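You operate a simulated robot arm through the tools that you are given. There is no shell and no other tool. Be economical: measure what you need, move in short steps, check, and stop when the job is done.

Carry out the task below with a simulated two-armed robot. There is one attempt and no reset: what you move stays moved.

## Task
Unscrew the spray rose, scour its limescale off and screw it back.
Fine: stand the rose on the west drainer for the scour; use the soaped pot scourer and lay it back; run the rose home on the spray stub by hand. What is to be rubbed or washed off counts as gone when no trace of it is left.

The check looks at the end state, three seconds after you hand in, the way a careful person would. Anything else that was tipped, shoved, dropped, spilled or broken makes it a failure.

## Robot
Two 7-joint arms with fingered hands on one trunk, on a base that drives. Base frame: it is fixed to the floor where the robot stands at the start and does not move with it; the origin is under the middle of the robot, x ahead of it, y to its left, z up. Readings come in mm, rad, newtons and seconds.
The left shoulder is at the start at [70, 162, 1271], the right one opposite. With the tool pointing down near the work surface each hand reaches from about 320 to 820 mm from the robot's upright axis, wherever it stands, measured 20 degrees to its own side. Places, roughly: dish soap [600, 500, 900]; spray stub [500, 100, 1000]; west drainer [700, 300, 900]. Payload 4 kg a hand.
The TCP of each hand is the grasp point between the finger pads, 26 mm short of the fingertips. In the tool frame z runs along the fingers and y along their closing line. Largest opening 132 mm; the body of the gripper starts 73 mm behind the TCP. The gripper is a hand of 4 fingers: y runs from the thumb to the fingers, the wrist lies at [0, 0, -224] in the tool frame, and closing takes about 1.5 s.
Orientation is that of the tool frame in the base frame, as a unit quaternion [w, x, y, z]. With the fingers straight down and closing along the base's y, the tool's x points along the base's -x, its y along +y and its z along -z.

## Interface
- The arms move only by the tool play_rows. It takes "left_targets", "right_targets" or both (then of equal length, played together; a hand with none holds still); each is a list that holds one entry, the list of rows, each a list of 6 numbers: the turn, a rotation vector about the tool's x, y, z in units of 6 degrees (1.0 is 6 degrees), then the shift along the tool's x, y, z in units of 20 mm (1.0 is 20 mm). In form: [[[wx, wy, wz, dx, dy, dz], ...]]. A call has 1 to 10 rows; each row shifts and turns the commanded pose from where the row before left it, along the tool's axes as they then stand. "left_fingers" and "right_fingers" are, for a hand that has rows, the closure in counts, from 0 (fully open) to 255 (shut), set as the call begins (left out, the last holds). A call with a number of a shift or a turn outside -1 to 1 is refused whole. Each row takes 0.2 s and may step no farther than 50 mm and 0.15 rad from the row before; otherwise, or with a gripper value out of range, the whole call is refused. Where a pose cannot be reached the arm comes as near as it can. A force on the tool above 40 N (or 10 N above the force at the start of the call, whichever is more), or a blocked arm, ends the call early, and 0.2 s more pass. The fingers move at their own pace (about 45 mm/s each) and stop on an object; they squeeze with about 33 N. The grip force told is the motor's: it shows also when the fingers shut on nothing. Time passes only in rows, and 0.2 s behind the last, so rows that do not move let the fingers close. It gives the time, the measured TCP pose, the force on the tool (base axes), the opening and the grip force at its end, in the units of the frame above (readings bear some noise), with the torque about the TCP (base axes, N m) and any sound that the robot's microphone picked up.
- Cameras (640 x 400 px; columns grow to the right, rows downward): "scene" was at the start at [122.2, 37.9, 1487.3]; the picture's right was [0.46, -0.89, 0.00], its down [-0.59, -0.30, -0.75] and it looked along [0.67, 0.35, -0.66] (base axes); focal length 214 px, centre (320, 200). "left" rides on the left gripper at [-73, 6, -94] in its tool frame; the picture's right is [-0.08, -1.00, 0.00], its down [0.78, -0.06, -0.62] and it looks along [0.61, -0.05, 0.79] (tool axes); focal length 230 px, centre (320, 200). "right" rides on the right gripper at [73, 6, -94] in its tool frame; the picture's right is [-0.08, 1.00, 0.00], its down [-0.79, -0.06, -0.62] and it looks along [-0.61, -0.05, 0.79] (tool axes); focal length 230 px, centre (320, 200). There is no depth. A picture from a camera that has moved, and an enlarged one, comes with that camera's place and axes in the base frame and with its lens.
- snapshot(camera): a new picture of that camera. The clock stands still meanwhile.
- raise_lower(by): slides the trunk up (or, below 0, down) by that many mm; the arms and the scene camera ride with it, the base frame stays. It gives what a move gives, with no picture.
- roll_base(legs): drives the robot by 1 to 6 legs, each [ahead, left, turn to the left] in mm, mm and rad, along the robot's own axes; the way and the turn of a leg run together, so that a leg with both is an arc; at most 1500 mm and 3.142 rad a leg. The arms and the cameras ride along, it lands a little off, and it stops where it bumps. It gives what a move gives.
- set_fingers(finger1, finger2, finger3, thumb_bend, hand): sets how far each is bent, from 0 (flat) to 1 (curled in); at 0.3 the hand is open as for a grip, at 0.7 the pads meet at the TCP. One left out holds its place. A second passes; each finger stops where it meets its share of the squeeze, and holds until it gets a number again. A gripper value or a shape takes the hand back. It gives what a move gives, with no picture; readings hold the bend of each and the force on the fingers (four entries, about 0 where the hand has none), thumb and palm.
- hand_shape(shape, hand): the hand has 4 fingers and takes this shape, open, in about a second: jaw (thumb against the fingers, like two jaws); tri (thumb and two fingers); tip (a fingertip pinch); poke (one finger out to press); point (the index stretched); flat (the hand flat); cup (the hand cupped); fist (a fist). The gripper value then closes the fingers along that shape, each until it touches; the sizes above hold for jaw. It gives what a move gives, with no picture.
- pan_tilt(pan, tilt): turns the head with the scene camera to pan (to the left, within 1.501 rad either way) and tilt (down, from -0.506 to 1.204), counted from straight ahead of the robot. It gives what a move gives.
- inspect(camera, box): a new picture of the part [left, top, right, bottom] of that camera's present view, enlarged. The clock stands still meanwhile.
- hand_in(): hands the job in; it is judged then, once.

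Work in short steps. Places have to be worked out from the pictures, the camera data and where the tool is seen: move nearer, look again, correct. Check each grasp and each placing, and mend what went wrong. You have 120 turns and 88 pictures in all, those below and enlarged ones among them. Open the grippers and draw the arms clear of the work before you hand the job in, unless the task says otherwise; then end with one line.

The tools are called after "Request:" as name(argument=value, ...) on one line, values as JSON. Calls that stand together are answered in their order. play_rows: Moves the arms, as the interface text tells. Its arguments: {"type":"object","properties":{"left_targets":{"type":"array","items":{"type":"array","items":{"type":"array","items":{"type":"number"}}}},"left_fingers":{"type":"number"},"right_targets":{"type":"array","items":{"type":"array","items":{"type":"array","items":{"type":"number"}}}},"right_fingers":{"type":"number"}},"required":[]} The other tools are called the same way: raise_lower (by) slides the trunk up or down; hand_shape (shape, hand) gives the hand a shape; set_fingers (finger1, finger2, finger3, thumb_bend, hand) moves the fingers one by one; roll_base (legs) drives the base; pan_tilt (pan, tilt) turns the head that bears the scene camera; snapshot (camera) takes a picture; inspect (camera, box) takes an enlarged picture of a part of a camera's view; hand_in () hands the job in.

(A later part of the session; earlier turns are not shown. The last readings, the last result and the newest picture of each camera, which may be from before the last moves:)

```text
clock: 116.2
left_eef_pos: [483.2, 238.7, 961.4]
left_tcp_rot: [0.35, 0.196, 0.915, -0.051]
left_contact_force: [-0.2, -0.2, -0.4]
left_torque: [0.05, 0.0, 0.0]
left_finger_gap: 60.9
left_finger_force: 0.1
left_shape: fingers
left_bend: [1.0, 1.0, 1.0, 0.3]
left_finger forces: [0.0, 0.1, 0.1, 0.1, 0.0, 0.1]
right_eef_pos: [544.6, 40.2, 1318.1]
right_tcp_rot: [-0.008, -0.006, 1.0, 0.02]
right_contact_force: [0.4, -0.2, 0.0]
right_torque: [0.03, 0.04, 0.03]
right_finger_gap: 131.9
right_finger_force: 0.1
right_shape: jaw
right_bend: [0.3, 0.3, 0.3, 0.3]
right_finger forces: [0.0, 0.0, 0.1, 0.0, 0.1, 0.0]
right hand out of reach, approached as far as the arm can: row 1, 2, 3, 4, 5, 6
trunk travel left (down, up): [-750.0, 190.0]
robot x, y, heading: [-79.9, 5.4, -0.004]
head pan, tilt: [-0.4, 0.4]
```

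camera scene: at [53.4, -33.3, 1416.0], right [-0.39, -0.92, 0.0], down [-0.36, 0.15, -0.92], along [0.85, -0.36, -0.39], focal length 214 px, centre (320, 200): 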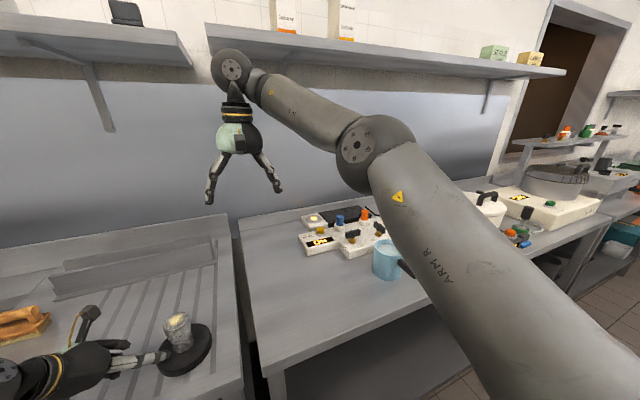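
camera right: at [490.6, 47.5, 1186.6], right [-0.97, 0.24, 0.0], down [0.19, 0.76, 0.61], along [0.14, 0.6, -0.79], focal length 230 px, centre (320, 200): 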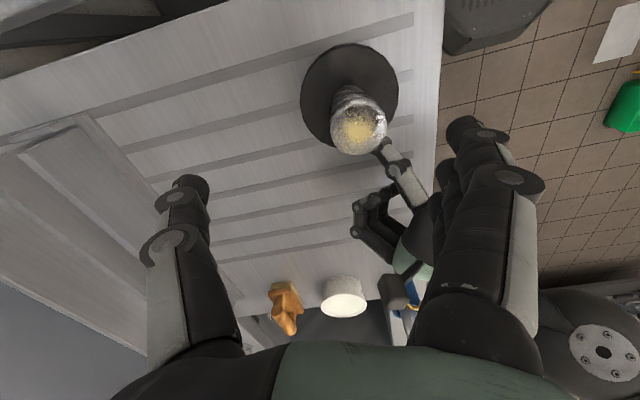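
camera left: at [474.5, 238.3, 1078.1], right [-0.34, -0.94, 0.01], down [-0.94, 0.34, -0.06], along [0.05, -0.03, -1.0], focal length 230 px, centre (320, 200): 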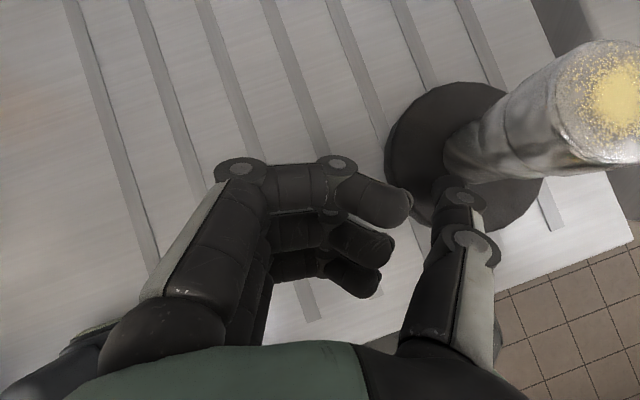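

Relax the right wrist by tilting its fingers 42° toward +y, lower the wrist so the forearm slopes down, then un-tilt.

Request:
play_rows(right_targets=[[[-1, 0, 0, 0, 0, 0], [-1, 0, 0, 0, 0, 0], [-1, 0, 0, 0, 0, 0], [-1, 0, 0, 0, 0, 0], [-1, 0, 0, 0, 0, 0], [-1, 0, 0, 0, 0, 0], [-1, 0, 0, 0, 0, 0], [0, 0, 0, 0, 0, 0]]])

Request:
play_rows(right_targets=[[[0, 0, 0, 0, -0.65, 0.72], [0, 0, 0, 0, -0.65, 0.72], [0, 0, 0, 0, -0.65, 0.72], [0, 0, 0, 0, -0.65, 0.72], [0, 0, 0, 0, -0.65, 0.72], [0, 0, 0, 0, -0.65, 0.72], [0, 0, 0, 0, -0.65, 0.72], [0, 0, 0, 0, -0.65, 0.72]]])

Request:
snapshot(camera="scene")

```text
clock: 118.0
left_eef_pos: [485.0, 240.4, 959.8]
left_tcp_rot: [0.349, 0.196, 0.915, -0.051]
left_contact_force: [-1.2, -0.9, -0.5]
left_torque: [-0.02, -0.02, -0.01]
left_finger_gap: 60.3
left_finger_force: 0.1
left_shape: fingers
left_bend: [1.0, 1.0, 1.0, 0.3]
left_finger forces: [0.1, 0.1, 0.0, 0.1, 0.0, 0.0]
right_eef_pos: [585.7, 49.1, 1338.6]
right_tcp_rot: [-0.011, -0.004, 0.926, 0.377]
right_contact_force: [0.3, -0.2, 1.4]
right_torque: [0.01, -0.01, -0.01]
right_finger_gap: 131.8
right_finger_force: 0.0
right_shape: jaw
right_bend: [0.3, 0.3, 0.3, 0.3]
right_finger forces: [0.1, 0.0, 0.0, 0.0, 0.0, 0.0]
right hand out of reach, approached as far as the arm can: row 1, 2, 3, 4, 5, 6, 7
trunk travel left (down, up): [-750.0, 190.0]
robot x, y, heading: [-77.4, 4.2, -0.007]
head pan, tilt: [-0.4, 0.4]
```

```text
clock: 119.8
left_eef_pos: [484.7, 240.1, 960.6]
left_tcp_rot: [0.35, 0.196, 0.915, -0.052]
left_contact_force: [0.7, -0.6, 0.1]
left_torque: [0.02, -0.04, 0.0]
left_finger_gap: 60.5
left_finger_force: 0.0
left_shape: fingers
left_bend: [1.0, 1.0, 1.0, 0.3]
left_finger forces: [0.0, 0.1, 0.0, 0.0, 0.0, 0.1]
right_eef_pos: [619.6, 56.8, 1195.2]
right_tcp_rot: [-0.009, -0.004, 0.926, 0.377]
right_contact_force: [0.2, 0.0, -0.3]
right_torque: [-0.02, -0.01, -0.03]
right_finger_gap: 132.1
right_finger_force: 0.1
right_shape: jaw
right_bend: [0.3, 0.3, 0.3, 0.3]
right_finger forces: [0.1, 0.1, 0.1, 0.0, 0.0, 0.1]
right hand out of reach, approached as far as the arm can: row 1, 2, 3, 5, 6
trunk travel left (down, up): [-750.0, 190.0]
robot x, y, heading: [-80.1, 4.8, -0.001]
head pan, tilt: [-0.4, 0.4]
```

```text
30 pictures are left
camera scene: at [54.6, -33.5, 1516.0], right [-0.39, -0.92, 0.0], down [-0.36, 0.15, -0.92], along [0.85, -0.36, -0.39], focal length 214 px, centre (320, 200)
```

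scene: 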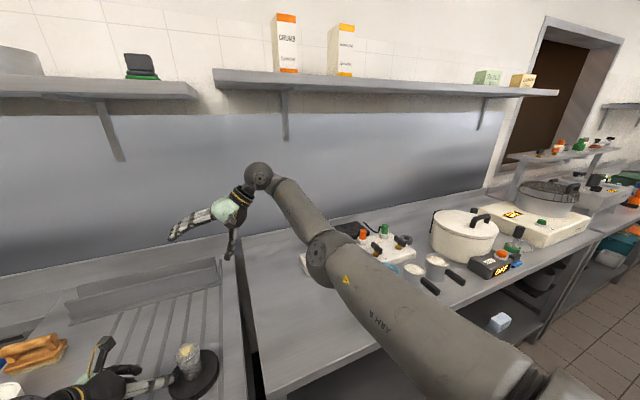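

The elbow has dropped low. Raise the trunk fully, extend the right arm out to its own side, and un-tilt there so the forearm levels.

Request:
raise_lower(by=190)

Request:
play_rows(right_targets=[[[0, 0, 0, 0, -0.72, -0.69], [0, 0, 0, 0, -0.72, -0.69], [0, 0, 0, 0, -0.72, -0.69], [0, 0, 0, 0, -0.72, -0.69], [0, 0, 0, 0, -0.72, -0.69], [0, 0, 0, 0, -0.72, -0.69], [0, 0, 0, 0, -0.72, -0.69], [0, 0, 0, 0, -0.72, -0.69], [0, 0, 0, 0, -0.72, -0.69], [0, 0, 0, 0, -0.72, -0.69]]])

Request:
play_rows(right_targets=[[[1, 0, 0, 0, -0.5, 0], [1, 0, 0, 0, -0.5, 0], [1, 0, 0, 0, -0.5, 0], [1, 0, 0, 0, -0.5, 0], [1, 0, 0, 0, -0.5, 0], [1, 0, 0, 0, -0.5, 0], [1, 0, 0, 0, -0.5, 0], [0, 0, 0, 0, 0, 0]]])

Request:
snapshot(camera="scene")

```text
clock: 121.9
left_eef_pos: [483.9, 239.4, 1150.6]
left_tcp_rot: [0.35, 0.196, 0.915, -0.051]
left_contact_force: [-0.1, -0.5, 0.6]
left_torque: [0.0, 0.01, 0.0]
left_finger_gap: 60.9
left_finger_force: 0.0
left_shape: fingers
left_bend: [1.0, 1.0, 1.0, 0.3]
left_finger forces: [0.1, 0.0, 0.1, 0.0, 0.0, 0.1]
right_eef_pos: [620.1, 56.6, 1384.8]
right_tcp_rot: [-0.01, -0.004, 0.926, 0.377]
right_contact_force: [0.3, -0.4, -0.5]
right_torque: [-0.01, 0.01, 0.01]
right_finger_gap: 131.9
right_finger_force: 0.1
right_shape: jaw
right_bend: [0.3, 0.3, 0.3, 0.3]
right_finger forces: [0.1, 0.0, 0.0, 0.1, 0.1, 0.1]
trunk travel left (down, up): [-940.0, 0.0]
robot x, y, heading: [-77.6, 6.1, -0.006]
head pan, tilt: [-0.4, 0.4]
```

```text
clock: 124.1
left_eef_pos: [485.4, 239.0, 1150.1]
left_tcp_rot: [0.349, 0.196, 0.915, -0.051]
left_contact_force: [0.7, -0.5, 0.1]
left_torque: [0.01, 0.04, -0.04]
left_finger_gap: 60.6
left_finger_force: 0.0
left_shape: fingers
left_bend: [1.0, 1.0, 1.0, 0.3]
left_finger forces: [0.0, 0.0, 0.1, 0.1, 0.0, 0.0]
right_eef_pos: [626.9, -143.3, 1382.1]
right_tcp_rot: [-0.009, -0.004, 0.926, 0.377]
right_contact_force: [0.0, 0.1, -0.2]
right_torque: [0.0, -0.01, 0.03]
right_finger_gap: 132.2
right_finger_force: 0.0
right_shape: jaw
right_bend: [0.3, 0.3, 0.3, 0.3]
right_finger forces: [0.0, 0.1, 0.1, 0.1, 0.0, 0.0]
right hand out of reach, approached as far as the arm can: row 3
trunk travel left (down, up): [-940.0, 0.0]
robot x, y, heading: [-79.3, 6.0, 0.001]
head pan, tilt: [-0.4, 0.4]
```

```text
clock: 125.9
left_eef_pos: [485.5, 239.7, 1150.0]
left_tcp_rot: [0.35, 0.195, 0.915, -0.051]
left_contact_force: [-0.6, -1.1, -0.8]
left_torque: [-0.01, 0.02, 0.08]
left_finger_gap: 60.8
left_finger_force: 0.1
left_shape: fingers
left_bend: [1.0, 1.0, 1.0, 0.3]
left_finger forces: [0.1, 0.0, 0.0, 0.0, 0.1, 0.1]
right_eef_pos: [623.3, -190.6, 1351.7]
right_tcp_rot: [-0.008, -0.008, 0.997, 0.079]
right_contact_force: [0.3, 0.2, 0.8]
right_torque: [0.0, 0.03, 0.04]
right_finger_gap: 132.0
right_finger_force: 0.0
right_shape: jaw
right_bend: [0.3, 0.3, 0.3, 0.3]
right_finger forces: [0.0, 0.0, 0.0, 0.0, 0.0, 0.0]
right hand out of reach, approached as far as the arm can: row 6, 7
trunk travel left (down, up): [-940.0, 0.0]
robot x, y, heading: [-80.0, 4.1, -0.004]
head pan, tilt: [-0.4, 0.4]
```

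```text
29 pictures are left
camera scene: at [54.4, -33.3, 1706.0], right [-0.39, -0.92, 0.0], down [-0.36, 0.15, -0.92], along [0.85, -0.36, -0.39], focal length 214 px, centre (320, 200)
```

scene: 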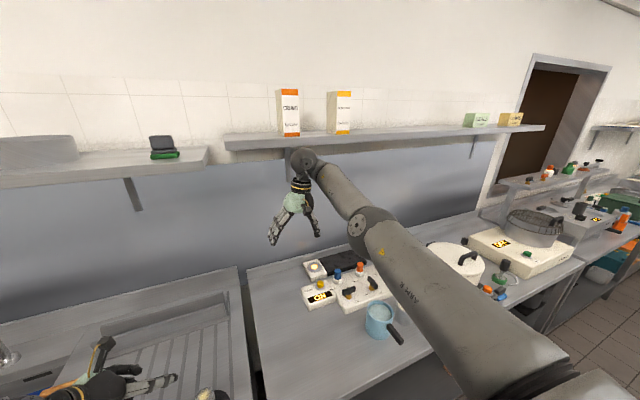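

Posture is opening up. Lower the hand further out to the right so the forearm drops to level, then finish un-tilting.

Request:
play_rows(right_targets=[[[0, 0, 0, 0, -0.6, 0.8], [0, 0, 0, 0, -0.6, 0.8], [0, 0, 0, 0, -0.6, 0.8], [0, 0, 0, 0, -0.6, 0.8], [0, 0, 0, 0, -0.6, 0.8], [0, 0, 0, 0, -0.6, 0.8], [0, 0, 0, 0, -0.6, 0.8], [0.75, 0, 0, 0, 0, 0.8], [0.75, 0, 0, 0, 0, 0.8], [0, 0, 0, 0, 0, 0.8]]])

Request:
play_rows(right_targets=[[[0, 0, 0, 1, 0, 0], [0, 0, 0, 1, 0, 0], [0, 0, 0, 1, 0, 0], [0, 0, 0, 1, 0, 0], [0, 0, 0, 1, 0, 0], [0, 0, 0, 0, 0, 0]]])

Request:
snapshot(camera="scene")

```text
clock: 128.1
left_eef_pos: [483.8, 239.8, 1150.5]
left_tcp_rot: [0.35, 0.197, 0.914, -0.052]
left_contact_force: [-1.1, 0.8, -0.3]
left_torque: [-0.05, 0.01, -0.01]
left_finger_gap: 60.7
left_finger_force: 0.1
left_shape: fingers
left_bend: [1.0, 1.0, 1.0, 0.3]
left_finger forces: [0.0, 0.0, 0.1, 0.0, 0.1, 0.0]
right_eef_pos: [622.3, -215.9, 1290.1]
right_tcp_rot: [-0.018, -0.007, 0.997, 0.077]
right_contact_force: [-0.4, -0.5, 0.3]
right_torque: [-0.03, 0.02, 0.06]
right_finger_gap: 131.9
right_finger_force: 0.1
right_shape: jaw
right_bend: [0.3, 0.3, 0.3, 0.3]
right_finger forces: [0.0, 0.0, 0.0, 0.0, 0.0, 0.1]
right hand out of reach, approached as far as the arm can: row 4, 5, 6, 7, 8, 9, 10
trunk travel left (down, up): [-940.0, 0.0]
robot x, y, heading: [-77.8, 3.0, -0.009]
head pan, tilt: [-0.4, 0.4]
```

```text
clock: 129.5
left_eef_pos: [483.8, 239.5, 1149.6]
left_tcp_rot: [0.349, 0.197, 0.915, -0.051]
left_contact_force: [0.9, 0.0, 0.6]
left_torque: [0.01, 0.02, 0.01]
left_finger_gap: 60.8
left_finger_force: 0.0
left_shape: fingers
left_bend: [1.0, 1.0, 1.0, 0.3]
left_finger forces: [0.0, 0.1, 0.1, 0.1, 0.0, 0.0]
right_eef_pos: [622.4, -217.7, 1290.3]
right_tcp_rot: [-0.018, -0.006, 0.997, 0.076]
right_contact_force: [-0.2, 0.0, -0.3]
right_torque: [-0.02, -0.03, -0.02]
right_finger_gap: 132.0
right_finger_force: 0.0
right_shape: jaw
right_bend: [0.3, 0.3, 0.3, 0.3]
right_finger forces: [0.1, 0.0, 0.1, 0.0, 0.1, 0.1]
right hand out of reach, approached as far as the arm can: row 1, 2, 3, 4, 5
trunk travel left (down, up): [-940.0, 0.0]
robot x, y, heading: [-79.0, 2.5, -0.002]
head pan, tilt: [-0.4, 0.4]
```

```text
28 pictures are left
camera scene: at [54.3, -33.3, 1706.0], right [-0.39, -0.92, 0.0], down [-0.36, 0.15, -0.92], along [0.85, -0.36, -0.39], focal length 214 px, centre (320, 200)
```

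scene: 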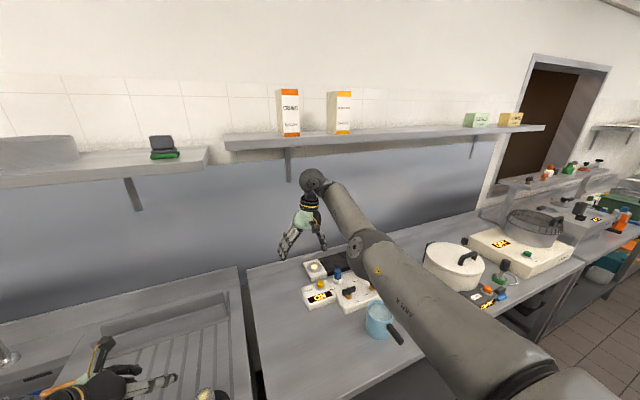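

Try relaxing forward: tilt fingers 30° ahead, lower 160 mm, then un-tilt.

Request:
play_rows(right_targets=[[[0, -1, 0, 0, 0, 0], [0, -1, 0, 0, 0, 0], [0, -1, 0, 0, 0, 0], [0, -1, 0, 0, 0, 0], [0, -1, 0, 0, 0, 0], [0, 0, 0, 0.5, 0, 0.87], [0, 0, 0, 0.5, 0, 0.87], [0, 0, 0, 0.5, 0, 0.87], [0, 0, 0, 0.5, 0, 0.87], [0, 0, 0, 0.5, 0, 0.87]]])

Request:
play_rows(right_targets=[[[0, 0, 0, 0.5, 0, 0.87], [0, 0, 0, 0.5, 0, 0.87], [0, 0, 0, 0.5, 0, 0.87], [0, 1, 0, 0.5, 0, 0], [0, 1, 0, 0.5, 0, 0], [0, 1, 0, 0.5, 0, 0], [0, 1, 0, 0.5, 0, 0], [0, 1, 0, 0.5, 0, 0], [0, 0, 0, 0, 0, 0]]])

```text
clock: 131.7
left_eef_pos: [484.5, 240.1, 1150.9]
left_tcp_rot: [0.349, 0.196, 0.915, -0.052]
left_contact_force: [0.5, -0.2, 0.1]
left_torque: [-0.03, 0.0, -0.01]
left_finger_gap: 60.4
left_finger_force: 0.1
left_shape: fingers
left_bend: [1.0, 1.0, 1.0, 0.3]
left_finger forces: [0.0, 0.0, 0.0, 0.0, 0.1, 0.0]
right_eef_pos: [621.9, -216.9, 1289.6]
right_tcp_rot: [-0.018, -0.006, 0.997, 0.077]
right_contact_force: [-0.8, -0.2, -1.0]
right_torque: [0.02, 0.02, 0.0]
right_finger_gap: 131.9
right_finger_force: 0.0
right_shape: jaw
right_bend: [0.3, 0.3, 0.3, 0.3]
right_finger forces: [0.0, 0.0, 0.0, 0.0, 0.1, 0.0]
right hand out of reach, approached as far as the arm can: row 1, 2, 3, 4, 5, 6, 7, 8, 9, 10
trunk travel left (down, up): [-940.0, 0.0]
robot x, y, heading: [-74.1, 3.2, -0.0]
head pan, tilt: [-0.4, 0.4]
```

```text
clock: 133.7
left_eef_pos: [485.3, 239.1, 1149.7]
left_tcp_rot: [0.35, 0.196, 0.914, -0.051]
left_contact_force: [0.4, -0.6, 0.9]
left_torque: [0.0, -0.01, 0.02]
left_finger_gap: 60.9
left_finger_force: 0.1
left_shape: fingers
left_bend: [1.0, 1.0, 1.0, 0.3]
left_finger forces: [0.0, 0.0, 0.1, 0.0, 0.1, 0.0]
right_eef_pos: [512.7, -154.2, 1289.7]
right_tcp_rot: [-0.273, -0.024, 0.958, 0.08]
right_contact_force: [-0.2, 0.3, -0.2]
right_torque: [-0.02, -0.03, 0.01]
right_finger_gap: 132.2
right_finger_force: 0.0
right_shape: jaw
right_bend: [0.3, 0.3, 0.3, 0.3]
right_finger forces: [0.0, 0.0, 0.0, 0.1, 0.0, 0.0]
right hand out of reach, approached as far as the arm can: row 1, 2, 3, 4, 5, 6, 7, 8
trunk travel left (down, up): [-940.0, 0.0]
robot x, y, heading: [-76.9, 2.4, -0.002]
head pan, tilt: [-0.4, 0.4]
```

Tilting the fingers toward the robot freed the arm. Move from here down and left toward the rose, and see whether it runs freely.

Request:
play_rows(right_targets=[[[0, 0, 0, -0.435, 0.83, 1], [0, 0, 0, -0.435, 0.83, 1], [0, 0, 0, -0.435, 0.83, 1], [0, 0, 0, -0.435, 0.83, 1], [0, 0, 0, -0.435, 0.83, 1], [0, 0, 0, -0.435, 0.83, 1], [0, 0, 0, -0.435, 0.83, 1], [0, 0, 0, -0.435, 0.83, 1], [0, 0, 0, -0.435, 0.83, 1]]])

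Request:
snapshot(camera="scene")

```text
clock: 135.7
left_eef_pos: [485.1, 240.7, 1150.1]
left_tcp_rot: [0.35, 0.196, 0.914, -0.052]
left_contact_force: [0.4, 0.3, 0.1]
left_torque: [0.02, -0.02, 0.0]
left_finger_gap: 60.3
left_finger_force: 0.1
left_shape: fingers
left_bend: [1.0, 1.0, 1.0, 0.3]
left_finger forces: [0.1, 0.0, 0.0, 0.0, 0.0, 0.1]
right_eef_pos: [485.5, 23.3, 1127.3]
right_tcp_rot: [-0.274, -0.026, 0.959, 0.072]
right_contact_force: [-0.6, 0.5, -0.3]
right_torque: [-0.02, 0.02, 0.0]
right_finger_gap: 131.9
right_finger_force: 0.1
right_shape: jaw
right_bend: [0.3, 0.3, 0.3, 0.3]
right_finger forces: [0.0, 0.0, 0.0, 0.0, 0.0, 0.0]
right hand out of reach, approached as far as the arm can: row 3, 4, 9
trunk travel left (down, up): [-940.0, 0.0]
robot x, y, heading: [-78.6, 5.0, -0.006]
head pan, tilt: [-0.4, 0.4]
```

```text
27 pictures are left
camera scene: at [54.0, -31.6, 1706.1], right [-0.39, -0.92, 0.0], down [-0.36, 0.15, -0.92], along [0.85, -0.36, -0.39], focal length 214 px, centre (320, 200)
```

scene: 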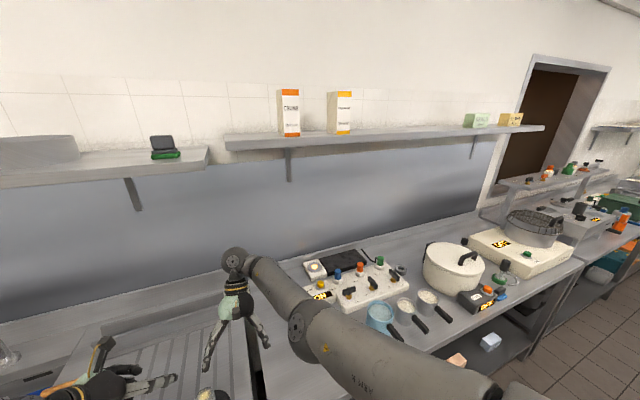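

It runs. Now un-tilt here toward vertical, and correct the small side tilt.

Request:
play_rows(right_targets=[[[0, -1, 0, 0, 0, 0], [0, -1, 0, 0, 0, 0], [0.3, -1, 0, 0, 0, 0], [0.6, -1, 0, 0, 0, 0], [0.6, -1, 0, 0, 0, 0], [0, -0.3, 0, 0, 0, 0], [0, 0, 0, 0, 0, 0]]])

```text
clock: 137.3
left_eef_pos: [484.4, 240.4, 1151.0]
left_tcp_rot: [0.35, 0.197, 0.915, -0.052]
left_contact_force: [0.2, 0.0, -1.3]
left_torque: [0.03, 0.02, 0.03]
left_finger_gap: 61.1
left_finger_force: 0.1
left_shape: fingers
left_bend: [1.0, 1.0, 1.0, 0.3]
left_finger forces: [0.0, 0.1, 0.0, 0.0, 0.0, 0.0]
right_eef_pos: [509.6, 11.1, 1152.4]
right_tcp_rot: [-0.214, -0.032, 0.974, 0.065]
right_contact_force: [0.4, 0.4, 0.1]
right_torque: [0.03, 0.0, -0.03]
right_finger_gap: 131.8
right_finger_force: 0.1
right_shape: jaw
right_bend: [0.3, 0.3, 0.3, 0.3]
right_finger forces: [0.0, 0.0, 0.1, 0.0, 0.0, 0.1]
right hand out of reach, approached as far as the arm can: row 1, 2, 3, 4, 5
trunk travel left (down, up): [-940.0, 0.0]
robot x, y, heading: [-74.0, 6.2, -0.002]
head pan, tilt: [-0.4, 0.4]
```

The wrist–shoulder distance is stuck near 640 mm: the elbow looks straight and on the wrong side. Stretch the arm forward to full length, upright, then draw back.

Request:
play_rows(right_targets=[[[0, -1, 0, -1, 0, 0], [0, -1, 0, -1, 0, 0], [0, -1, 0, -1, 0, 0], [0.6, -1, 0, -1, 0, 0], [0.6, 0, 0, -1, 0, 0], [0, 0, 0, -1, 0, 0], [0, 0, 0, -1, 0, 0], [0, 0, 0, -1, 0, 0], [0, 0, 0, -1, 0, 0], [0, 0, 0, -1, 0, 0]]])

Request:
play_rows(right_targets=[[[0, 0, 0, 1, 0, 0], [0, 0, 0, 1, 0, 0], [0, 0, 0, 1, 0, 0], [0, 0, 0, 1, 0, 0], [0, 0, 0, 1, 0, 0], [0, 0, 0, 1, 0, 0], [0, 0, 0, 1, 0, 0], [0, 0, 0, 1, 0, 0], [0, 0, 0, 0, 0, 0]]])

```text
clock: 139.5
left_eef_pos: [484.7, 239.8, 1150.4]
left_tcp_rot: [0.349, 0.197, 0.915, -0.052]
left_contact_force: [-0.5, 0.1, 0.1]
left_torque: [-0.01, 0.04, 0.0]
left_finger_gap: 60.7
left_finger_force: 0.1
left_shape: fingers
left_bend: [1.0, 1.0, 1.0, 0.3]
left_finger forces: [0.1, 0.0, 0.1, 0.0, 0.0, 0.0]
right_eef_pos: [546.5, -13.1, 1200.2]
right_tcp_rot: [-0.152, -0.041, 0.985, 0.068]
right_contact_force: [0.7, 0.2, 0.5]
right_torque: [0.0, 0.01, -0.03]
right_finger_gap: 132.0
right_finger_force: 0.0
right_shape: jaw
right_bend: [0.3, 0.3, 0.3, 0.3]
right_finger forces: [0.0, 0.0, 0.0, 0.0, 0.1, 0.0]
right hand out of reach, approached as far as the arm can: row 1, 2, 3, 4, 5, 6, 7, 8, 9, 10
trunk travel left (down, up): [-940.0, 0.0]
robot x, y, heading: [-79.1, 0.9, -0.001]
head pan, tilt: [-0.4, 0.4]
```

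```text
clock: 141.5
left_eef_pos: [484.1, 240.4, 1150.3]
left_tcp_rot: [0.349, 0.196, 0.915, -0.052]
left_contact_force: [-0.3, -0.3, -1.0]
left_torque: [0.01, -0.03, -0.02]
left_finger_gap: 60.6
left_finger_force: 0.1
left_shape: fingers
left_bend: [1.0, 1.0, 1.0, 0.3]
left_finger forces: [0.0, 0.0, 0.0, 0.1, 0.0, 0.1]
right_eef_pos: [547.4, -13.5, 1200.5]
right_tcp_rot: [-0.153, -0.042, 0.985, 0.068]
right_contact_force: [0.7, 0.9, 0.1]
right_torque: [0.0, -0.02, 0.0]
right_finger_gap: 132.1
right_finger_force: 0.1
right_shape: jaw
right_bend: [0.3, 0.3, 0.3, 0.3]
right_finger forces: [0.1, 0.1, 0.0, 0.1, 0.0, 0.0]
right hand out of reach, approached as far as the arm can: row 1, 2, 3, 4, 5, 6, 7, 8
trunk travel left (down, up): [-940.0, 0.0]
robot x, y, heading: [-78.4, 4.7, 0.0]
head pan, tilt: [-0.4, 0.4]
```

The arm sits on a fixed-length sphere, like a straight-arm singularity. Try to shake it out with combined inward, upward and sideways moves.

Request:
play_rows(right_targets=[[[0, 1, 0, 0.9, -0.9, -0.9], [0, 1, 0, 0.9, -0.9, -0.9], [0, 1, 0, 0.9, -0.9, -0.9], [0, 1, 0, 0.9, -0.9, -0.9], [0, 0, 0, 0.9, -0.9, -0.9], [0, 0, 0, 0.9, -0.9, -0.9], [0, 0, 0, 0.9, 0, -0.9], [0, 0, 0, 0.9, 0, -0.9], [0, 0, 0, 0.9, 0, 0], [0, 0, 0, 0.9, 0, 0]]])

Request:
snapshot(camera="scene")

```text
clock: 143.7
left_eef_pos: [483.7, 239.1, 1151.5]
left_tcp_rot: [0.35, 0.196, 0.914, -0.051]
left_contact_force: [0.7, -0.3, -0.5]
left_torque: [0.02, 0.01, 0.02]
left_finger_gap: 60.8
left_finger_force: 0.0
left_shape: fingers
left_bend: [1.0, 1.0, 1.0, 0.3]
left_finger forces: [0.1, 0.1, 0.0, 0.0, 0.1, 0.0]
right_eef_pos: [435.4, -129.9, 1399.6]
right_tcp_rot: [-0.354, -0.055, 0.932, 0.059]
right_contact_force: [-0.7, 0.9, -0.3]
right_torque: [0.0, 0.01, 0.01]
right_finger_gap: 132.2
right_finger_force: 0.0
right_shape: jaw
right_bend: [0.3, 0.3, 0.3, 0.3]
right_finger forces: [0.0, 0.1, 0.0, 0.0, 0.0, 0.0]
right hand out of reach, approached as far as the arm can: row 3, 4, 5, 6, 7, 8
trunk travel left (down, up): [-940.0, 0.0]
robot x, y, heading: [-75.0, 3.1, -0.005]
head pan, tilt: [-0.4, 0.4]
```

```text
26 pictures are left
camera scene: at [53.2, -33.8, 1706.0], right [-0.39, -0.92, 0.0], down [-0.36, 0.15, -0.92], along [0.85, -0.36, -0.39], focal length 214 px, centre (320, 200)
```

scene: 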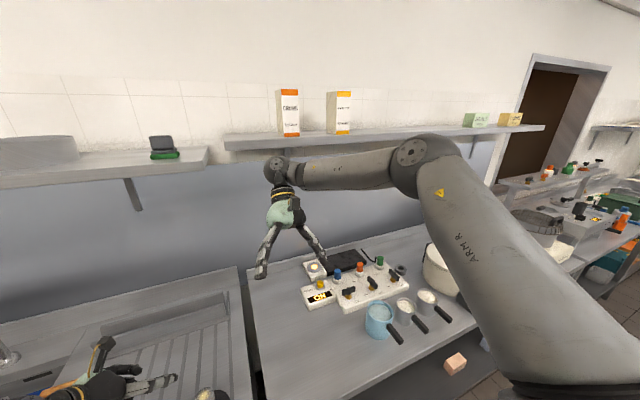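

Freed: elbow is high and outboard again. Draw in 100 mm more, then un-tilt.

Request:
play_rows(right_targets=[[[0, 0, 0, 0.74, 0, 0.66], [0, 0, 0, 0.74, 0, 0.66], [0, 0, 0, 0.74, 0, 0.66], [0, -1, 0, 0, 0, 0], [0, -1, 0, 0, 0, 0], [0, -1, 0, 0, 0, 0], [0, -1, 0, 0, 0, 0], [0, -1, 0, 0, 0, 0], [0, -1, 0, 0, 0, 0], [0, -0.9, 0, 0, 0, 0]]])

Request:
play_rows(right_targets=[[[0.6, 0, 0, 0, 0.8, 1], [0.6, 0, 0, 0, 0.8, 1], [0, 0, 0, 0, 0.8, 1], [0, 0, 0, 0, 0.8, 1], [0, 0, 0, 0, 0.8, 1], [0, 0, 0, 0, 0.8, 1], [0, 0, 0, 0, 0.8, 1], [0, 0, 0, 0, 0.8, 1]]])

```text
clock: 145.9
left_eef_pos: [485.1, 239.2, 1149.8]
left_tcp_rot: [0.35, 0.196, 0.914, -0.052]
left_contact_force: [-0.3, -0.5, 0.1]
left_torque: [-0.01, -0.01, -0.02]
left_finger_gap: 60.8
left_finger_force: 0.0
left_shape: fingers
left_bend: [1.0, 1.0, 1.0, 0.3]
left_finger forces: [0.0, 0.0, 0.0, 0.0, 0.0, 0.0]
right_eef_pos: [562.3, -143.4, 1529.4]
right_tcp_rot: [-0.001, -0.032, 0.997, 0.074]
right_contact_force: [-0.4, 0.5, -0.6]
right_torque: [0.02, -0.01, -0.01]
right_finger_gap: 132.0
right_finger_force: 0.1
right_shape: jaw
right_bend: [0.3, 0.3, 0.3, 0.3]
right_finger forces: [0.1, 0.1, 0.1, 0.0, 0.0, 0.0]
right hand out of reach, approached as far as the arm can: row 3, 4, 5, 6, 7, 8, 9, 10
trunk travel left (down, up): [-940.0, 0.0]
robot x, y, heading: [-79.4, 3.3, -0.004]
head pan, tilt: [-0.4, 0.4]
```

```text
clock: 147.7
left_eef_pos: [484.6, 240.9, 1150.0]
left_tcp_rot: [0.35, 0.197, 0.914, -0.051]
left_contact_force: [-0.1, 0.2, 0.6]
left_torque: [-0.03, 0.0, -0.02]
left_finger_gap: 60.7
left_finger_force: 0.1
left_shape: fingers
left_bend: [1.0, 1.0, 1.0, 0.3]
left_finger forces: [0.0, 0.1, 0.0, 0.1, 0.0, 0.0]
right_eef_pos: [575.1, -4.7, 1468.3]
right_tcp_rot: [-0.007, -0.034, 0.999, 0.04]
right_contact_force: [0.2, 0.1, -0.6]
right_torque: [-0.03, -0.01, 0.02]
right_finger_gap: 132.2
right_finger_force: 0.1
right_shape: jaw
right_bend: [0.3, 0.3, 0.3, 0.3]
right_finger forces: [0.0, 0.1, 0.0, 0.1, 0.1, 0.1]
right hand out of reach, approached as far as the arm can: row 1, 2, 3, 4, 5, 6, 7, 8
trunk travel left (down, up): [-940.0, 0.0]
robot x, y, heading: [-79.5, 4.1, -0.005]
head pan, tilt: [-0.4, 0.4]
```

Fingers-down only works stretched: the wrist joint seems on its far branch. Try yawing the hand 60° and descending to see if that frees it.

Request:
play_rows(right_targets=[[[0, 0, -1, 0, 0, 0], [0, 0, -1, 0, 0, 0], [0, 0, -1, 0, 0, 0], [0, 0, -1, 0, 0, 0], [0, 0, -1, 0, 0, 0], [0, 0, -1, 0, 0, 0], [0, 0, -1, 0, 0, 0], [0, 0, -1, 0, 0, 0], [0, 0, -1, 0, 0, 0], [0, 0, -1, 0, 0, 0]]])

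Request:
play_rows(right_targets=[[[0, 0, 0, 0, 0.7, 0.7], [0, 0, 0, 0, 0.7, 0.7], [0, 0, 0, 0, 0.7, 0.7], [0, 0, 0, 0, 0.7, 0.7], [0, 0, 0, 0, 0, 0]]])

```text
clock: 149.9
left_eef_pos: [484.0, 239.0, 1152.5]
left_tcp_rot: [0.35, 0.197, 0.914, -0.052]
left_contact_force: [0.7, 0.5, -0.1]
left_torque: [0.0, -0.02, -0.02]
left_finger_gap: 60.8
left_finger_force: 0.1
left_shape: fingers
left_bend: [1.0, 1.0, 1.0, 0.3]
left_finger forces: [0.0, 0.0, 0.0, 0.0, 0.1, 0.1]
right_eef_pos: [576.8, -5.0, 1467.7]
right_tcp_rot: [0.018, -0.529, 0.848, 0.036]
right_contact_force: [-0.1, 0.8, -0.7]
right_torque: [0.0, -0.03, -0.01]
right_finger_gap: 132.0
right_finger_force: 0.1
right_shape: jaw
right_bend: [0.3, 0.3, 0.3, 0.3]
right_finger forces: [0.1, 0.2, 0.1, 0.0, 0.0, 0.0]
trunk travel left (down, up): [-940.0, 0.0]
robot x, y, heading: [-79.7, 3.5, 0.003]
head pan, tilt: [-0.4, 0.4]
```

```text
clock: 151.1
left_eef_pos: [485.0, 240.3, 1151.5]
left_tcp_rot: [0.35, 0.196, 0.915, -0.051]
left_contact_force: [-0.5, 0.1, -0.5]
left_torque: [0.01, 0.03, 0.03]
left_finger_gap: 60.5
left_finger_force: 0.0
left_shape: fingers
left_bend: [1.0, 1.0, 1.0, 0.3]
left_finger forces: [0.1, 0.0, 0.0, 0.0, 0.1, 0.0]
right_eef_pos: [550.1, 32.9, 1423.5]
right_tcp_rot: [0.018, -0.528, 0.848, 0.037]
right_contact_force: [-0.3, 0.1, 0.4]
right_torque: [0.03, -0.04, -0.04]
right_finger_gap: 131.9
right_finger_force: 0.0
right_shape: jaw
right_bend: [0.3, 0.3, 0.3, 0.3]
right_finger forces: [0.0, 0.0, 0.0, 0.1, 0.1, 0.1]
right hand out of reach, approached as far as the arm can: row 3, 4
trunk travel left (down, up): [-940.0, 0.0]
robot x, y, heading: [-74.7, 6.5, -0.003]
head pan, tilt: [-0.4, 0.4]
```

Yaw alone isn't the limit. Undo the yaw, re-tilt toward the robot (free side), bring the wrist low and close so the elbow bends properly, and only then un-tilt.

Request:
play_rows(right_targets=[[[0, 0, 1, 0, 0, 0], [0, 0, 1, 0, 0, 0], [0, 0, 1, 0, 0, 0], [0, 0, 1, 0, 0, 0], [0, 0, 1, 0, 0, 0], [0, 0, 1, 0, 0, 0], [0, 0, 1, 0, 0, 0], [0, 0, 1, 0, 0, 0], [0, 0, 1, 0, 0, 0], [0, 0, 1, 0, 0, 0]]])

Request:
play_rows(right_targets=[[[0, 1, 0, 0.8, -0.9, 0], [0, 1, 0, 0.8, -0.9, 0], [0, 1, 0, 0.8, -0.9, 0], [0, 1, 0, 0.8, -0.9, 0], [0, 1, 0, 0.8, -0.9, 0], [0, 1, 0, 0.8, -0.9, 0.3], [0, 1, 0, 0.8, -0.9, 0.5], [0, 1, 0, 0.7, -0.9, 0.6], [0, 0, 0, 0.6, -0.7, 0.7], [0, 0, 0, 0.6, 0, 0.7]]])

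Request:
play_rows(right_targets=[[[0, 0, 0, 0, 0, 0.9], [0, 0, 0, 0, 0, 0.9], [0, 0, 0, 0, 0, 0.9], [0, 0, 0, 0, 0, 0.9], [0, 0, 0, -0.3, 0, 0.9], [0, 0, 0, -0.3, 0, 0.9], [0, 0, 0, -0.3, 0, 0.9], [0, 0, 0, -0.5, 0, 0.7], [0, 0, 0, -0.5, 0, 0.7], [0, 0, 0, -0.5, 0, 0.7]]])

Request:
snapshot(camera="scene")

```text
clock: 153.3
left_eef_pos: [482.1, 239.9, 1150.1]
left_tcp_rot: [0.351, 0.196, 0.914, -0.051]
left_contact_force: [0.6, -0.1, -0.3]
left_torque: [-0.01, 0.01, 0.03]
left_finger_gap: 60.8
left_finger_force: 0.0
left_shape: fingers
left_bend: [1.0, 1.0, 1.0, 0.3]
left_finger forces: [0.1, 0.0, 0.0, 0.0, 0.0, 0.1]
right_eef_pos: [564.3, 30.8, 1463.8]
right_tcp_rot: [-0.004, -0.059, 0.997, 0.04]
right_contact_force: [-0.5, 0.2, 0.8]
right_torque: [-0.01, -0.01, 0.02]
right_finger_gap: 131.9
right_finger_force: 0.1
right_shape: jaw
right_bend: [0.3, 0.3, 0.3, 0.3]
right_finger forces: [0.0, 0.0, 0.0, 0.0, 0.1, 0.1]
right hand out of reach, approached as far as the arm can: row 7, 8, 9, 10
trunk travel left (down, up): [-940.0, 0.0]
robot x, y, heading: [-79.9, 4.9, -0.003]
head pan, tilt: [-0.4, 0.4]
```

```text
clock: 155.5
left_eef_pos: [483.4, 239.8, 1152.0]
left_tcp_rot: [0.351, 0.197, 0.914, -0.051]
left_contact_force: [0.2, 0.6, 0.3]
left_torque: [0.01, -0.03, 0.02]
left_finger_gap: 60.4
left_finger_force: 0.1
left_shape: fingers
left_bend: [1.0, 1.0, 1.0, 0.3]
left_finger forces: [0.1, 0.1, 0.0, 0.0, 0.0, 0.1]
right_eef_pos: [354.7, -128.1, 1432.9]
right_tcp_rot: [-0.408, -0.07, 0.91, 0.013]
right_contact_force: [0.1, 0.3, 0.1]
right_torque: [-0.01, -0.02, -0.06]
right_finger_gap: 131.9
right_finger_force: 0.0
right_shape: jaw
right_bend: [0.3, 0.3, 0.3, 0.3]
right_finger forces: [0.0, 0.0, 0.0, 0.1, 0.1, 0.1]
right hand out of reach, approached as far as the arm can: row 5, 6, 7, 8
trunk travel left (down, up): [-940.0, 0.0]
robot x, y, heading: [-79.7, 2.1, -0.006]
head pan, tilt: [-0.4, 0.4]
```

```text
clock: 157.7
left_eef_pos: [484.0, 239.8, 1150.6]
left_tcp_rot: [0.349, 0.197, 0.915, -0.051]
left_contact_force: [1.1, 0.2, 0.0]
left_torque: [0.02, 0.01, 0.01]
left_finger_gap: 60.6
left_finger_force: 0.0
left_shape: fingers
left_bend: [1.0, 1.0, 1.0, 0.3]
left_finger forces: [0.0, 0.0, 0.0, 0.0, 0.0, 0.0]
right_eef_pos: [346.9, -91.9, 1374.5]
right_tcp_rot: [-0.409, -0.071, 0.91, 0.013]
right_contact_force: [-0.4, -0.3, 0.1]
right_torque: [-0.02, 0.01, 0.0]
right_finger_gap: 131.8
right_finger_force: 0.1
right_shape: jaw
right_bend: [0.3, 0.3, 0.3, 0.3]
right_finger forces: [0.0, 0.0, 0.1, 0.0, 0.0, 0.1]
right hand out of reach, approached as far as the arm can: row 3, 4, 5, 6, 7, 8, 9, 10
trunk travel left (down, up): [-940.0, 0.0]
robot x, y, heading: [-80.4, 5.7, -0.002]
head pan, tilt: [-0.4, 0.4]
```

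```text
25 pictures are left
camera scene: at [54.8, -33.0, 1706.0], right [-0.39, -0.92, 0.0], down [-0.36, 0.15, -0.92], along [0.85, -0.36, -0.39], focal length 214 px, centre (320, 200)
```

scene: 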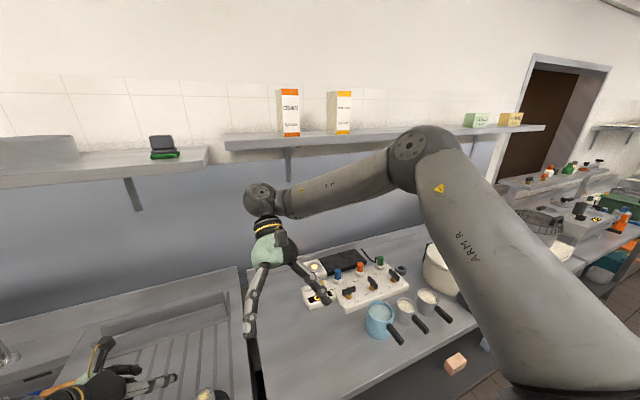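

The elbow is out and too high, but this is the same kind of posture as the good one. Move the wrist left, back and down toward the known-good relation, keeping the tilt for now.

Request:
play_rows(right_targets=[[[0, 0, 0, 0, 1, 0], [0, 0, 0, 0, 1, 0], [0, 0, 0, 0, 1, 0], [0, 0, 0, 0, 1, 0], [0, 0, 0, 0, 1, 0], [0, 0, 0, 0, 1, 0], [0, 0, 0, 0, 1, 0], [0, 0, 0, 0, 1, 0]]])

Request:
play_rows(right_targets=[[[0, 0, 0, 0, 0, 0.8], [0, 0, 0, 0, 0, 0.8], [0, 0, 0, 0, 0, 0.8], [0, 0, 0, 0, 0, 0.8], [0, 0, 0, 0, 0, 0.8], [0, 0, 0, 0, 0, 0.8]]])

```text
clock: 159.5
left_eef_pos: [483.4, 240.8, 1150.1]
left_tcp_rot: [0.351, 0.197, 0.914, -0.052]
left_contact_force: [0.3, 0.9, -0.4]
left_torque: [-0.01, 0.01, -0.02]
left_finger_gap: 60.7
left_finger_force: 0.1
left_shape: fingers
left_bend: [1.0, 1.0, 1.0, 0.3]
left_finger forces: [0.0, 0.1, 0.0, 0.1, 0.1, 0.0]
right_eef_pos: [324.6, 70.5, 1390.0]
right_tcp_rot: [-0.408, -0.071, 0.91, 0.013]
right_contact_force: [-0.4, 0.3, 0.6]
right_torque: [-0.02, -0.03, 0.0]
right_finger_gap: 131.8
right_finger_force: 0.0
right_shape: jaw
right_bend: [0.3, 0.3, 0.3, 0.3]
right_finger forces: [0.1, 0.0, 0.0, 0.0, 0.1, 0.1]
trunk travel left (down, up): [-940.0, 0.0]
robot x, y, heading: [-76.6, 6.1, 0.0]
head pan, tilt: [-0.4, 0.4]
```

```text
clock: 160.9
left_eef_pos: [484.9, 238.9, 1150.1]
left_tcp_rot: [0.35, 0.196, 0.915, -0.051]
left_contact_force: [-0.2, -0.1, 0.1]
left_torque: [0.03, 0.05, -0.03]
left_finger_gap: 60.7
left_finger_force: 0.1
left_shape: fingers
left_bend: [1.0, 1.0, 1.0, 0.3]
left_finger forces: [0.0, 0.1, 0.0, 0.0, 0.0, 0.0]
right_eef_pos: [254.6, 62.9, 1323.2]
right_tcp_rot: [-0.408, -0.071, 0.91, 0.013]
right_contact_force: [0.3, 0.4, -0.5]
right_torque: [-0.02, 0.01, 0.0]
right_finger_gap: 131.9
right_finger_force: 0.0
right_shape: jaw
right_bend: [0.3, 0.3, 0.3, 0.3]
right_finger forces: [0.0, 0.1, 0.0, 0.1, 0.0, 0.0]
trunk travel left (down, up): [-940.0, 0.0]
robot x, y, heading: [-75.7, 1.3, -0.006]
head pan, tilt: [-0.4, 0.4]
```

Free motion now. Un-tilt about the wrist (TCP swings forward and down).

Request:
play_rows(right_targets=[[[0, -1, 0, -1, 0, 0], [0, -1, 0, -1, 0, 0], [0, -1, 0, -1, 0, 0], [0, -1, 0, -1, 0, 0], [0, -1, 0, -1, 0, 0], [0, -1, 0, -1, 0, 0], [0, -1, 0, -1, 0, 0], [0, -1, 0, -1, 0, 0], [0, 0, 0, 0, 0, 0]]])

```text
clock: 162.9
left_eef_pos: [484.0, 240.0, 1150.0]
left_tcp_rot: [0.35, 0.196, 0.915, -0.051]
left_contact_force: [-0.1, -0.2, 0.9]
left_torque: [0.03, -0.01, -0.05]
left_finger_gap: 60.5
left_finger_force: 0.1
left_shape: fingers
left_bend: [1.0, 1.0, 1.0, 0.3]
left_finger forces: [0.0, 0.0, 0.0, 0.0, 0.0, 0.0]
right_eef_pos: [391.1, 84.6, 1253.7]
right_tcp_rot: [-0.002, -0.06, 0.997, 0.04]
right_contact_force: [0.3, 0.3, 0.2]
right_torque: [0.01, 0.01, -0.02]
right_finger_gap: 132.0
right_finger_force: 0.0
right_shape: jaw
right_bend: [0.3, 0.3, 0.3, 0.3]
right_finger forces: [0.0, 0.0, 0.0, 0.1, 0.1, 0.0]
trunk travel left (down, up): [-940.0, 0.0]
robot x, y, heading: [-74.2, 4.9, -0.002]
head pan, tilt: [-0.4, 0.4]
```

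Right arm recovered and vertical. Lower the trunk to start height (left thumb hovers over the disc), then slide the right hand over the rose.

Request:
raise_lower(by=-188)

Request:
play_rows(right_targets=[[[0.76, 0, 0, 0, 0, 0], [0, 0, 0, -0.92, 0.27, 0], [0, 0, 0, -0.92, 0.27, 0], [0, 0, 0, -0.92, 0.27, 0], [0, 0, 0, -0.92, 0.27, 0], [0, 0, 0, -0.92, 0.27, 0], [0, 0, 0, 0, 0, 0]]])

Request:
snapshot(camera="right")

```text
clock: 165.0
left_eef_pos: [484.3, 239.0, 962.3]
left_tcp_rot: [0.35, 0.197, 0.915, -0.052]
left_contact_force: [-1.2, -0.1, 1.2]
left_torque: [0.02, 0.02, -0.01]
left_finger_gap: 60.6
left_finger_force: 0.1
left_shape: fingers
left_bend: [1.0, 1.0, 1.0, 0.3]
left_finger forces: [0.1, 0.0, 0.0, 0.1, 0.0, 0.0]
right_eef_pos: [390.7, 83.3, 1064.6]
right_tcp_rot: [-0.002, -0.061, 0.997, 0.041]
right_contact_force: [0.1, -0.7, -0.1]
right_torque: [-0.04, -0.01, -0.02]
right_finger_gap: 131.9
right_finger_force: 0.0
right_shape: jaw
right_bend: [0.3, 0.3, 0.3, 0.3]
right_finger forces: [0.1, 0.0, 0.0, 0.0, 0.1, 0.0]
trunk travel left (down, up): [-752.0, 188.0]
robot x, y, heading: [-75.6, 5.2, -0.0]
head pan, tilt: [-0.4, 0.4]
```

```text
clock: 166.6
left_eef_pos: [484.4, 240.0, 963.0]
left_tcp_rot: [0.349, 0.196, 0.915, -0.05]
left_contact_force: [0.0, -0.4, 0.2]
left_torque: [0.03, -0.03, 0.0]
left_finger_gap: 60.7
left_finger_force: 0.1
left_shape: fingers
left_bend: [1.0, 1.0, 1.0, 0.3]
left_finger forces: [0.0, 0.0, 0.0, 0.0, 0.1, 0.0]
right_eef_pos: [478.3, 121.3, 1065.7]
right_tcp_rot: [0.0, -0.06, 0.998, 0.001]
right_contact_force: [-0.4, -0.1, 0.4]
right_torque: [0.0, 0.03, 0.0]
right_finger_gap: 131.9
right_finger_force: 0.0
right_shape: jaw
right_bend: [0.3, 0.3, 0.3, 0.3]
right_finger forces: [0.1, 0.0, 0.0, 0.0, 0.1, 0.0]
trunk travel left (down, up): [-752.0, 188.0]
robot x, y, heading: [-78.7, 4.4, -0.004]
head pan, tilt: [-0.4, 0.4]
```

```text
24 pictures are left
camera right: at [404.3, 117.9, 1159.1], right [-0.04, 1.0, 0.0], down [0.79, 0.03, 0.62], along [0.61, 0.03, -0.79], focal length 230 px, centre (320, 200)
```

right: 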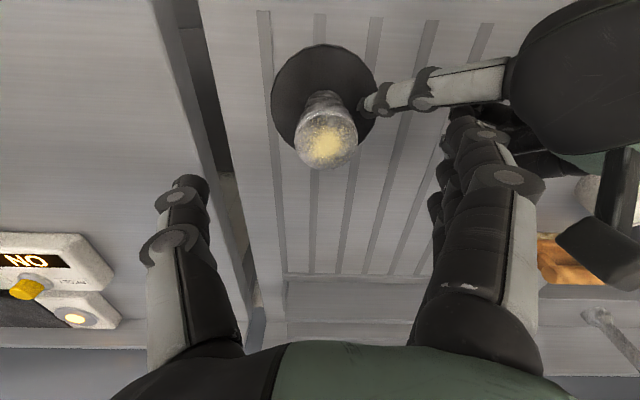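

Right hand is over the rose. Yaw it ~96° so its fingers avoid the left thumb, then view.

Request:
play_rows(right_targets=[[[0, 0, -1, 0, 0, 0], [0, 0, -1, 0, 0, 0], [0, 0, -1, 0, 0, 0], [0, 0, -1, 0, 0, 0], [0, 0, -1, 0, 0, 0], [0, 0, -1, 0, 0, 0], [0, 0, -1, 0, 0, 0], [0, 0, -1, 0, 0, 0], [0, 0, -1, 0, 0, 0], [0, 0, -1, 0, 0, 0]]])

Request:
play_rows(right_targets=[[[0, 0, -1, 0, 0, 0], [0, 0, -1, 0, 0, 0], [0, 0, -1, 0, 0, 0], [0, 0, -1, 0, 0, 0], [0, 0, -1, 0, 0, 0], [0, 0, -1, 0, 0, 0], [0, 0, 0, -0.12, 0, 0], [0, 0, 0, 0, 0, 0]]])

Request:
snapshot(camera="right")

```text
clock: 168.8
left_eef_pos: [485.0, 240.0, 962.7]
left_tcp_rot: [0.35, 0.197, 0.914, -0.051]
left_contact_force: [0.4, -0.4, -0.3]
left_torque: [0.03, 0.02, 0.01]
left_finger_gap: 60.7
left_finger_force: 0.2
left_shape: fingers
left_bend: [1.0, 1.0, 1.0, 0.3]
left_finger forces: [0.0, 0.0, 0.0, 0.0, 0.0, 0.0]
right_eef_pos: [478.4, 121.1, 1065.1]
right_tcp_rot: [0.001, -0.552, 0.834, 0.001]
right_contact_force: [-0.4, 0.4, -0.5]
right_torque: [0.01, -0.01, -0.01]
right_finger_gap: 132.1
right_finger_force: 0.2
right_shape: jaw
right_bend: [0.3, 0.3, 0.3, 0.3]
right_finger forces: [0.0, 0.0, 0.0, 0.1, 0.0, 0.1]
trunk travel left (down, up): [-752.0, 188.0]
robot x, y, heading: [-74.3, 4.6, -0.003]
head pan, tilt: [-0.4, 0.4]
```

```text
clock: 170.6
left_eef_pos: [484.2, 239.8, 962.9]
left_tcp_rot: [0.349, 0.197, 0.915, -0.051]
left_contact_force: [0.2, 0.1, 0.5]
left_torque: [-0.01, -0.01, 0.0]
left_finger_gap: 60.7
left_finger_force: 0.1
left_shape: fingers
left_bend: [1.0, 1.0, 1.0, 0.3]
left_finger forces: [0.0, 0.1, 0.1, 0.0, 0.0, 0.1]
right_eef_pos: [478.7, 123.2, 1065.5]
right_tcp_rot: [0.0, 0.782, -0.624, 0.0]
right_contact_force: [-0.6, 0.4, -0.9]
right_torque: [0.01, 0.0, 0.0]
right_finger_gap: 132.3
right_finger_force: 0.2
right_shape: jaw
right_bend: [0.3, 0.3, 0.3, 0.3]
right_finger forces: [0.0, 0.0, 0.0, 0.0, 0.1, 0.0]
trunk travel left (down, up): [-752.0, 188.0]
robot x, y, heading: [-78.7, 5.4, -0.006]
head pan, tilt: [-0.4, 0.4]
```

```text
23 pictures are left
camera right: at [487.9, 50.3, 1158.6], right [-0.99, -0.15, 0.0], down [-0.12, 0.78, 0.62], along [-0.09, 0.61, -0.79], focal length 230 px, centre (320, 200)
```

right: 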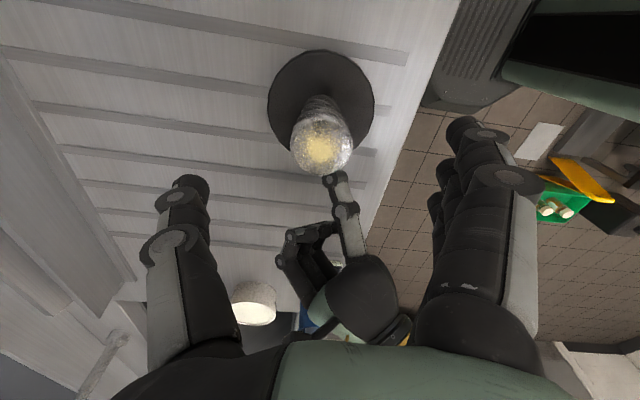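

Clean geometry. Press the left thumb down onto the disc.

Request:
play_rows(left_targets=[[[0, 0, 0, 0.132, 0, 0.15], [0, 0, 0, 0.132, 0, 0.15], [0, 0, 0, 0.132, 0, 0.15], [0, 0, 0, 0.132, 0, 0.15], [0, 0, 0, 0.066, 0, 0.075], [0, 0, 0, 0.066, 0, 0.075], [0, 0, 0, 0, 0, 0]]], right_targets=[[[0, 0, 0, 0, 0, 0.65], [0, 0, 0, 0, 0, 0.65], [0, 0, 0, 0, 0, 0.65], [0, 0, 0, 0, 0, 0.65], [0, 0, 0, 0, 0, 0.65], [0, 0, 0, 0, 0, 0], [0, 0, 0, 0, 0, 0]]])

```text
clock: 172.2
left_eef_pos: [485.7, 239.6, 946.2]
left_tcp_rot: [0.354, 0.195, 0.913, -0.052]
left_contact_force: [3.9, 6.8, 23.4]
left_torque: [-1.71, 0.43, 0.16]
left_finger_gap: 60.9
left_finger_force: 11.1
left_shape: fingers
left_bend: [1.0, 1.0, 1.0, 0.3]
left_finger forces: [0.1, 0.0, 0.1, 0.0, 22.6, 0.0]
right_eef_pos: [477.0, 125.1, 1003.3]
right_tcp_rot: [-0.002, 0.782, -0.624, 0.0]
right_contact_force: [-0.3, 0.5, 0.1]
right_torque: [0.01, -0.03, -0.02]
right_finger_gap: 131.8
right_finger_force: 0.0
right_shape: jaw
right_bend: [0.3, 0.3, 0.3, 0.3]
right_finger forces: [0.0, 0.0, 0.0, 0.0, 0.0, 0.0]
trunk travel left (down, up): [-752.0, 188.0]
robot x, y, heading: [-82.7, 5.9, -0.003]
head pan, tilt: [-0.4, 0.4]
```

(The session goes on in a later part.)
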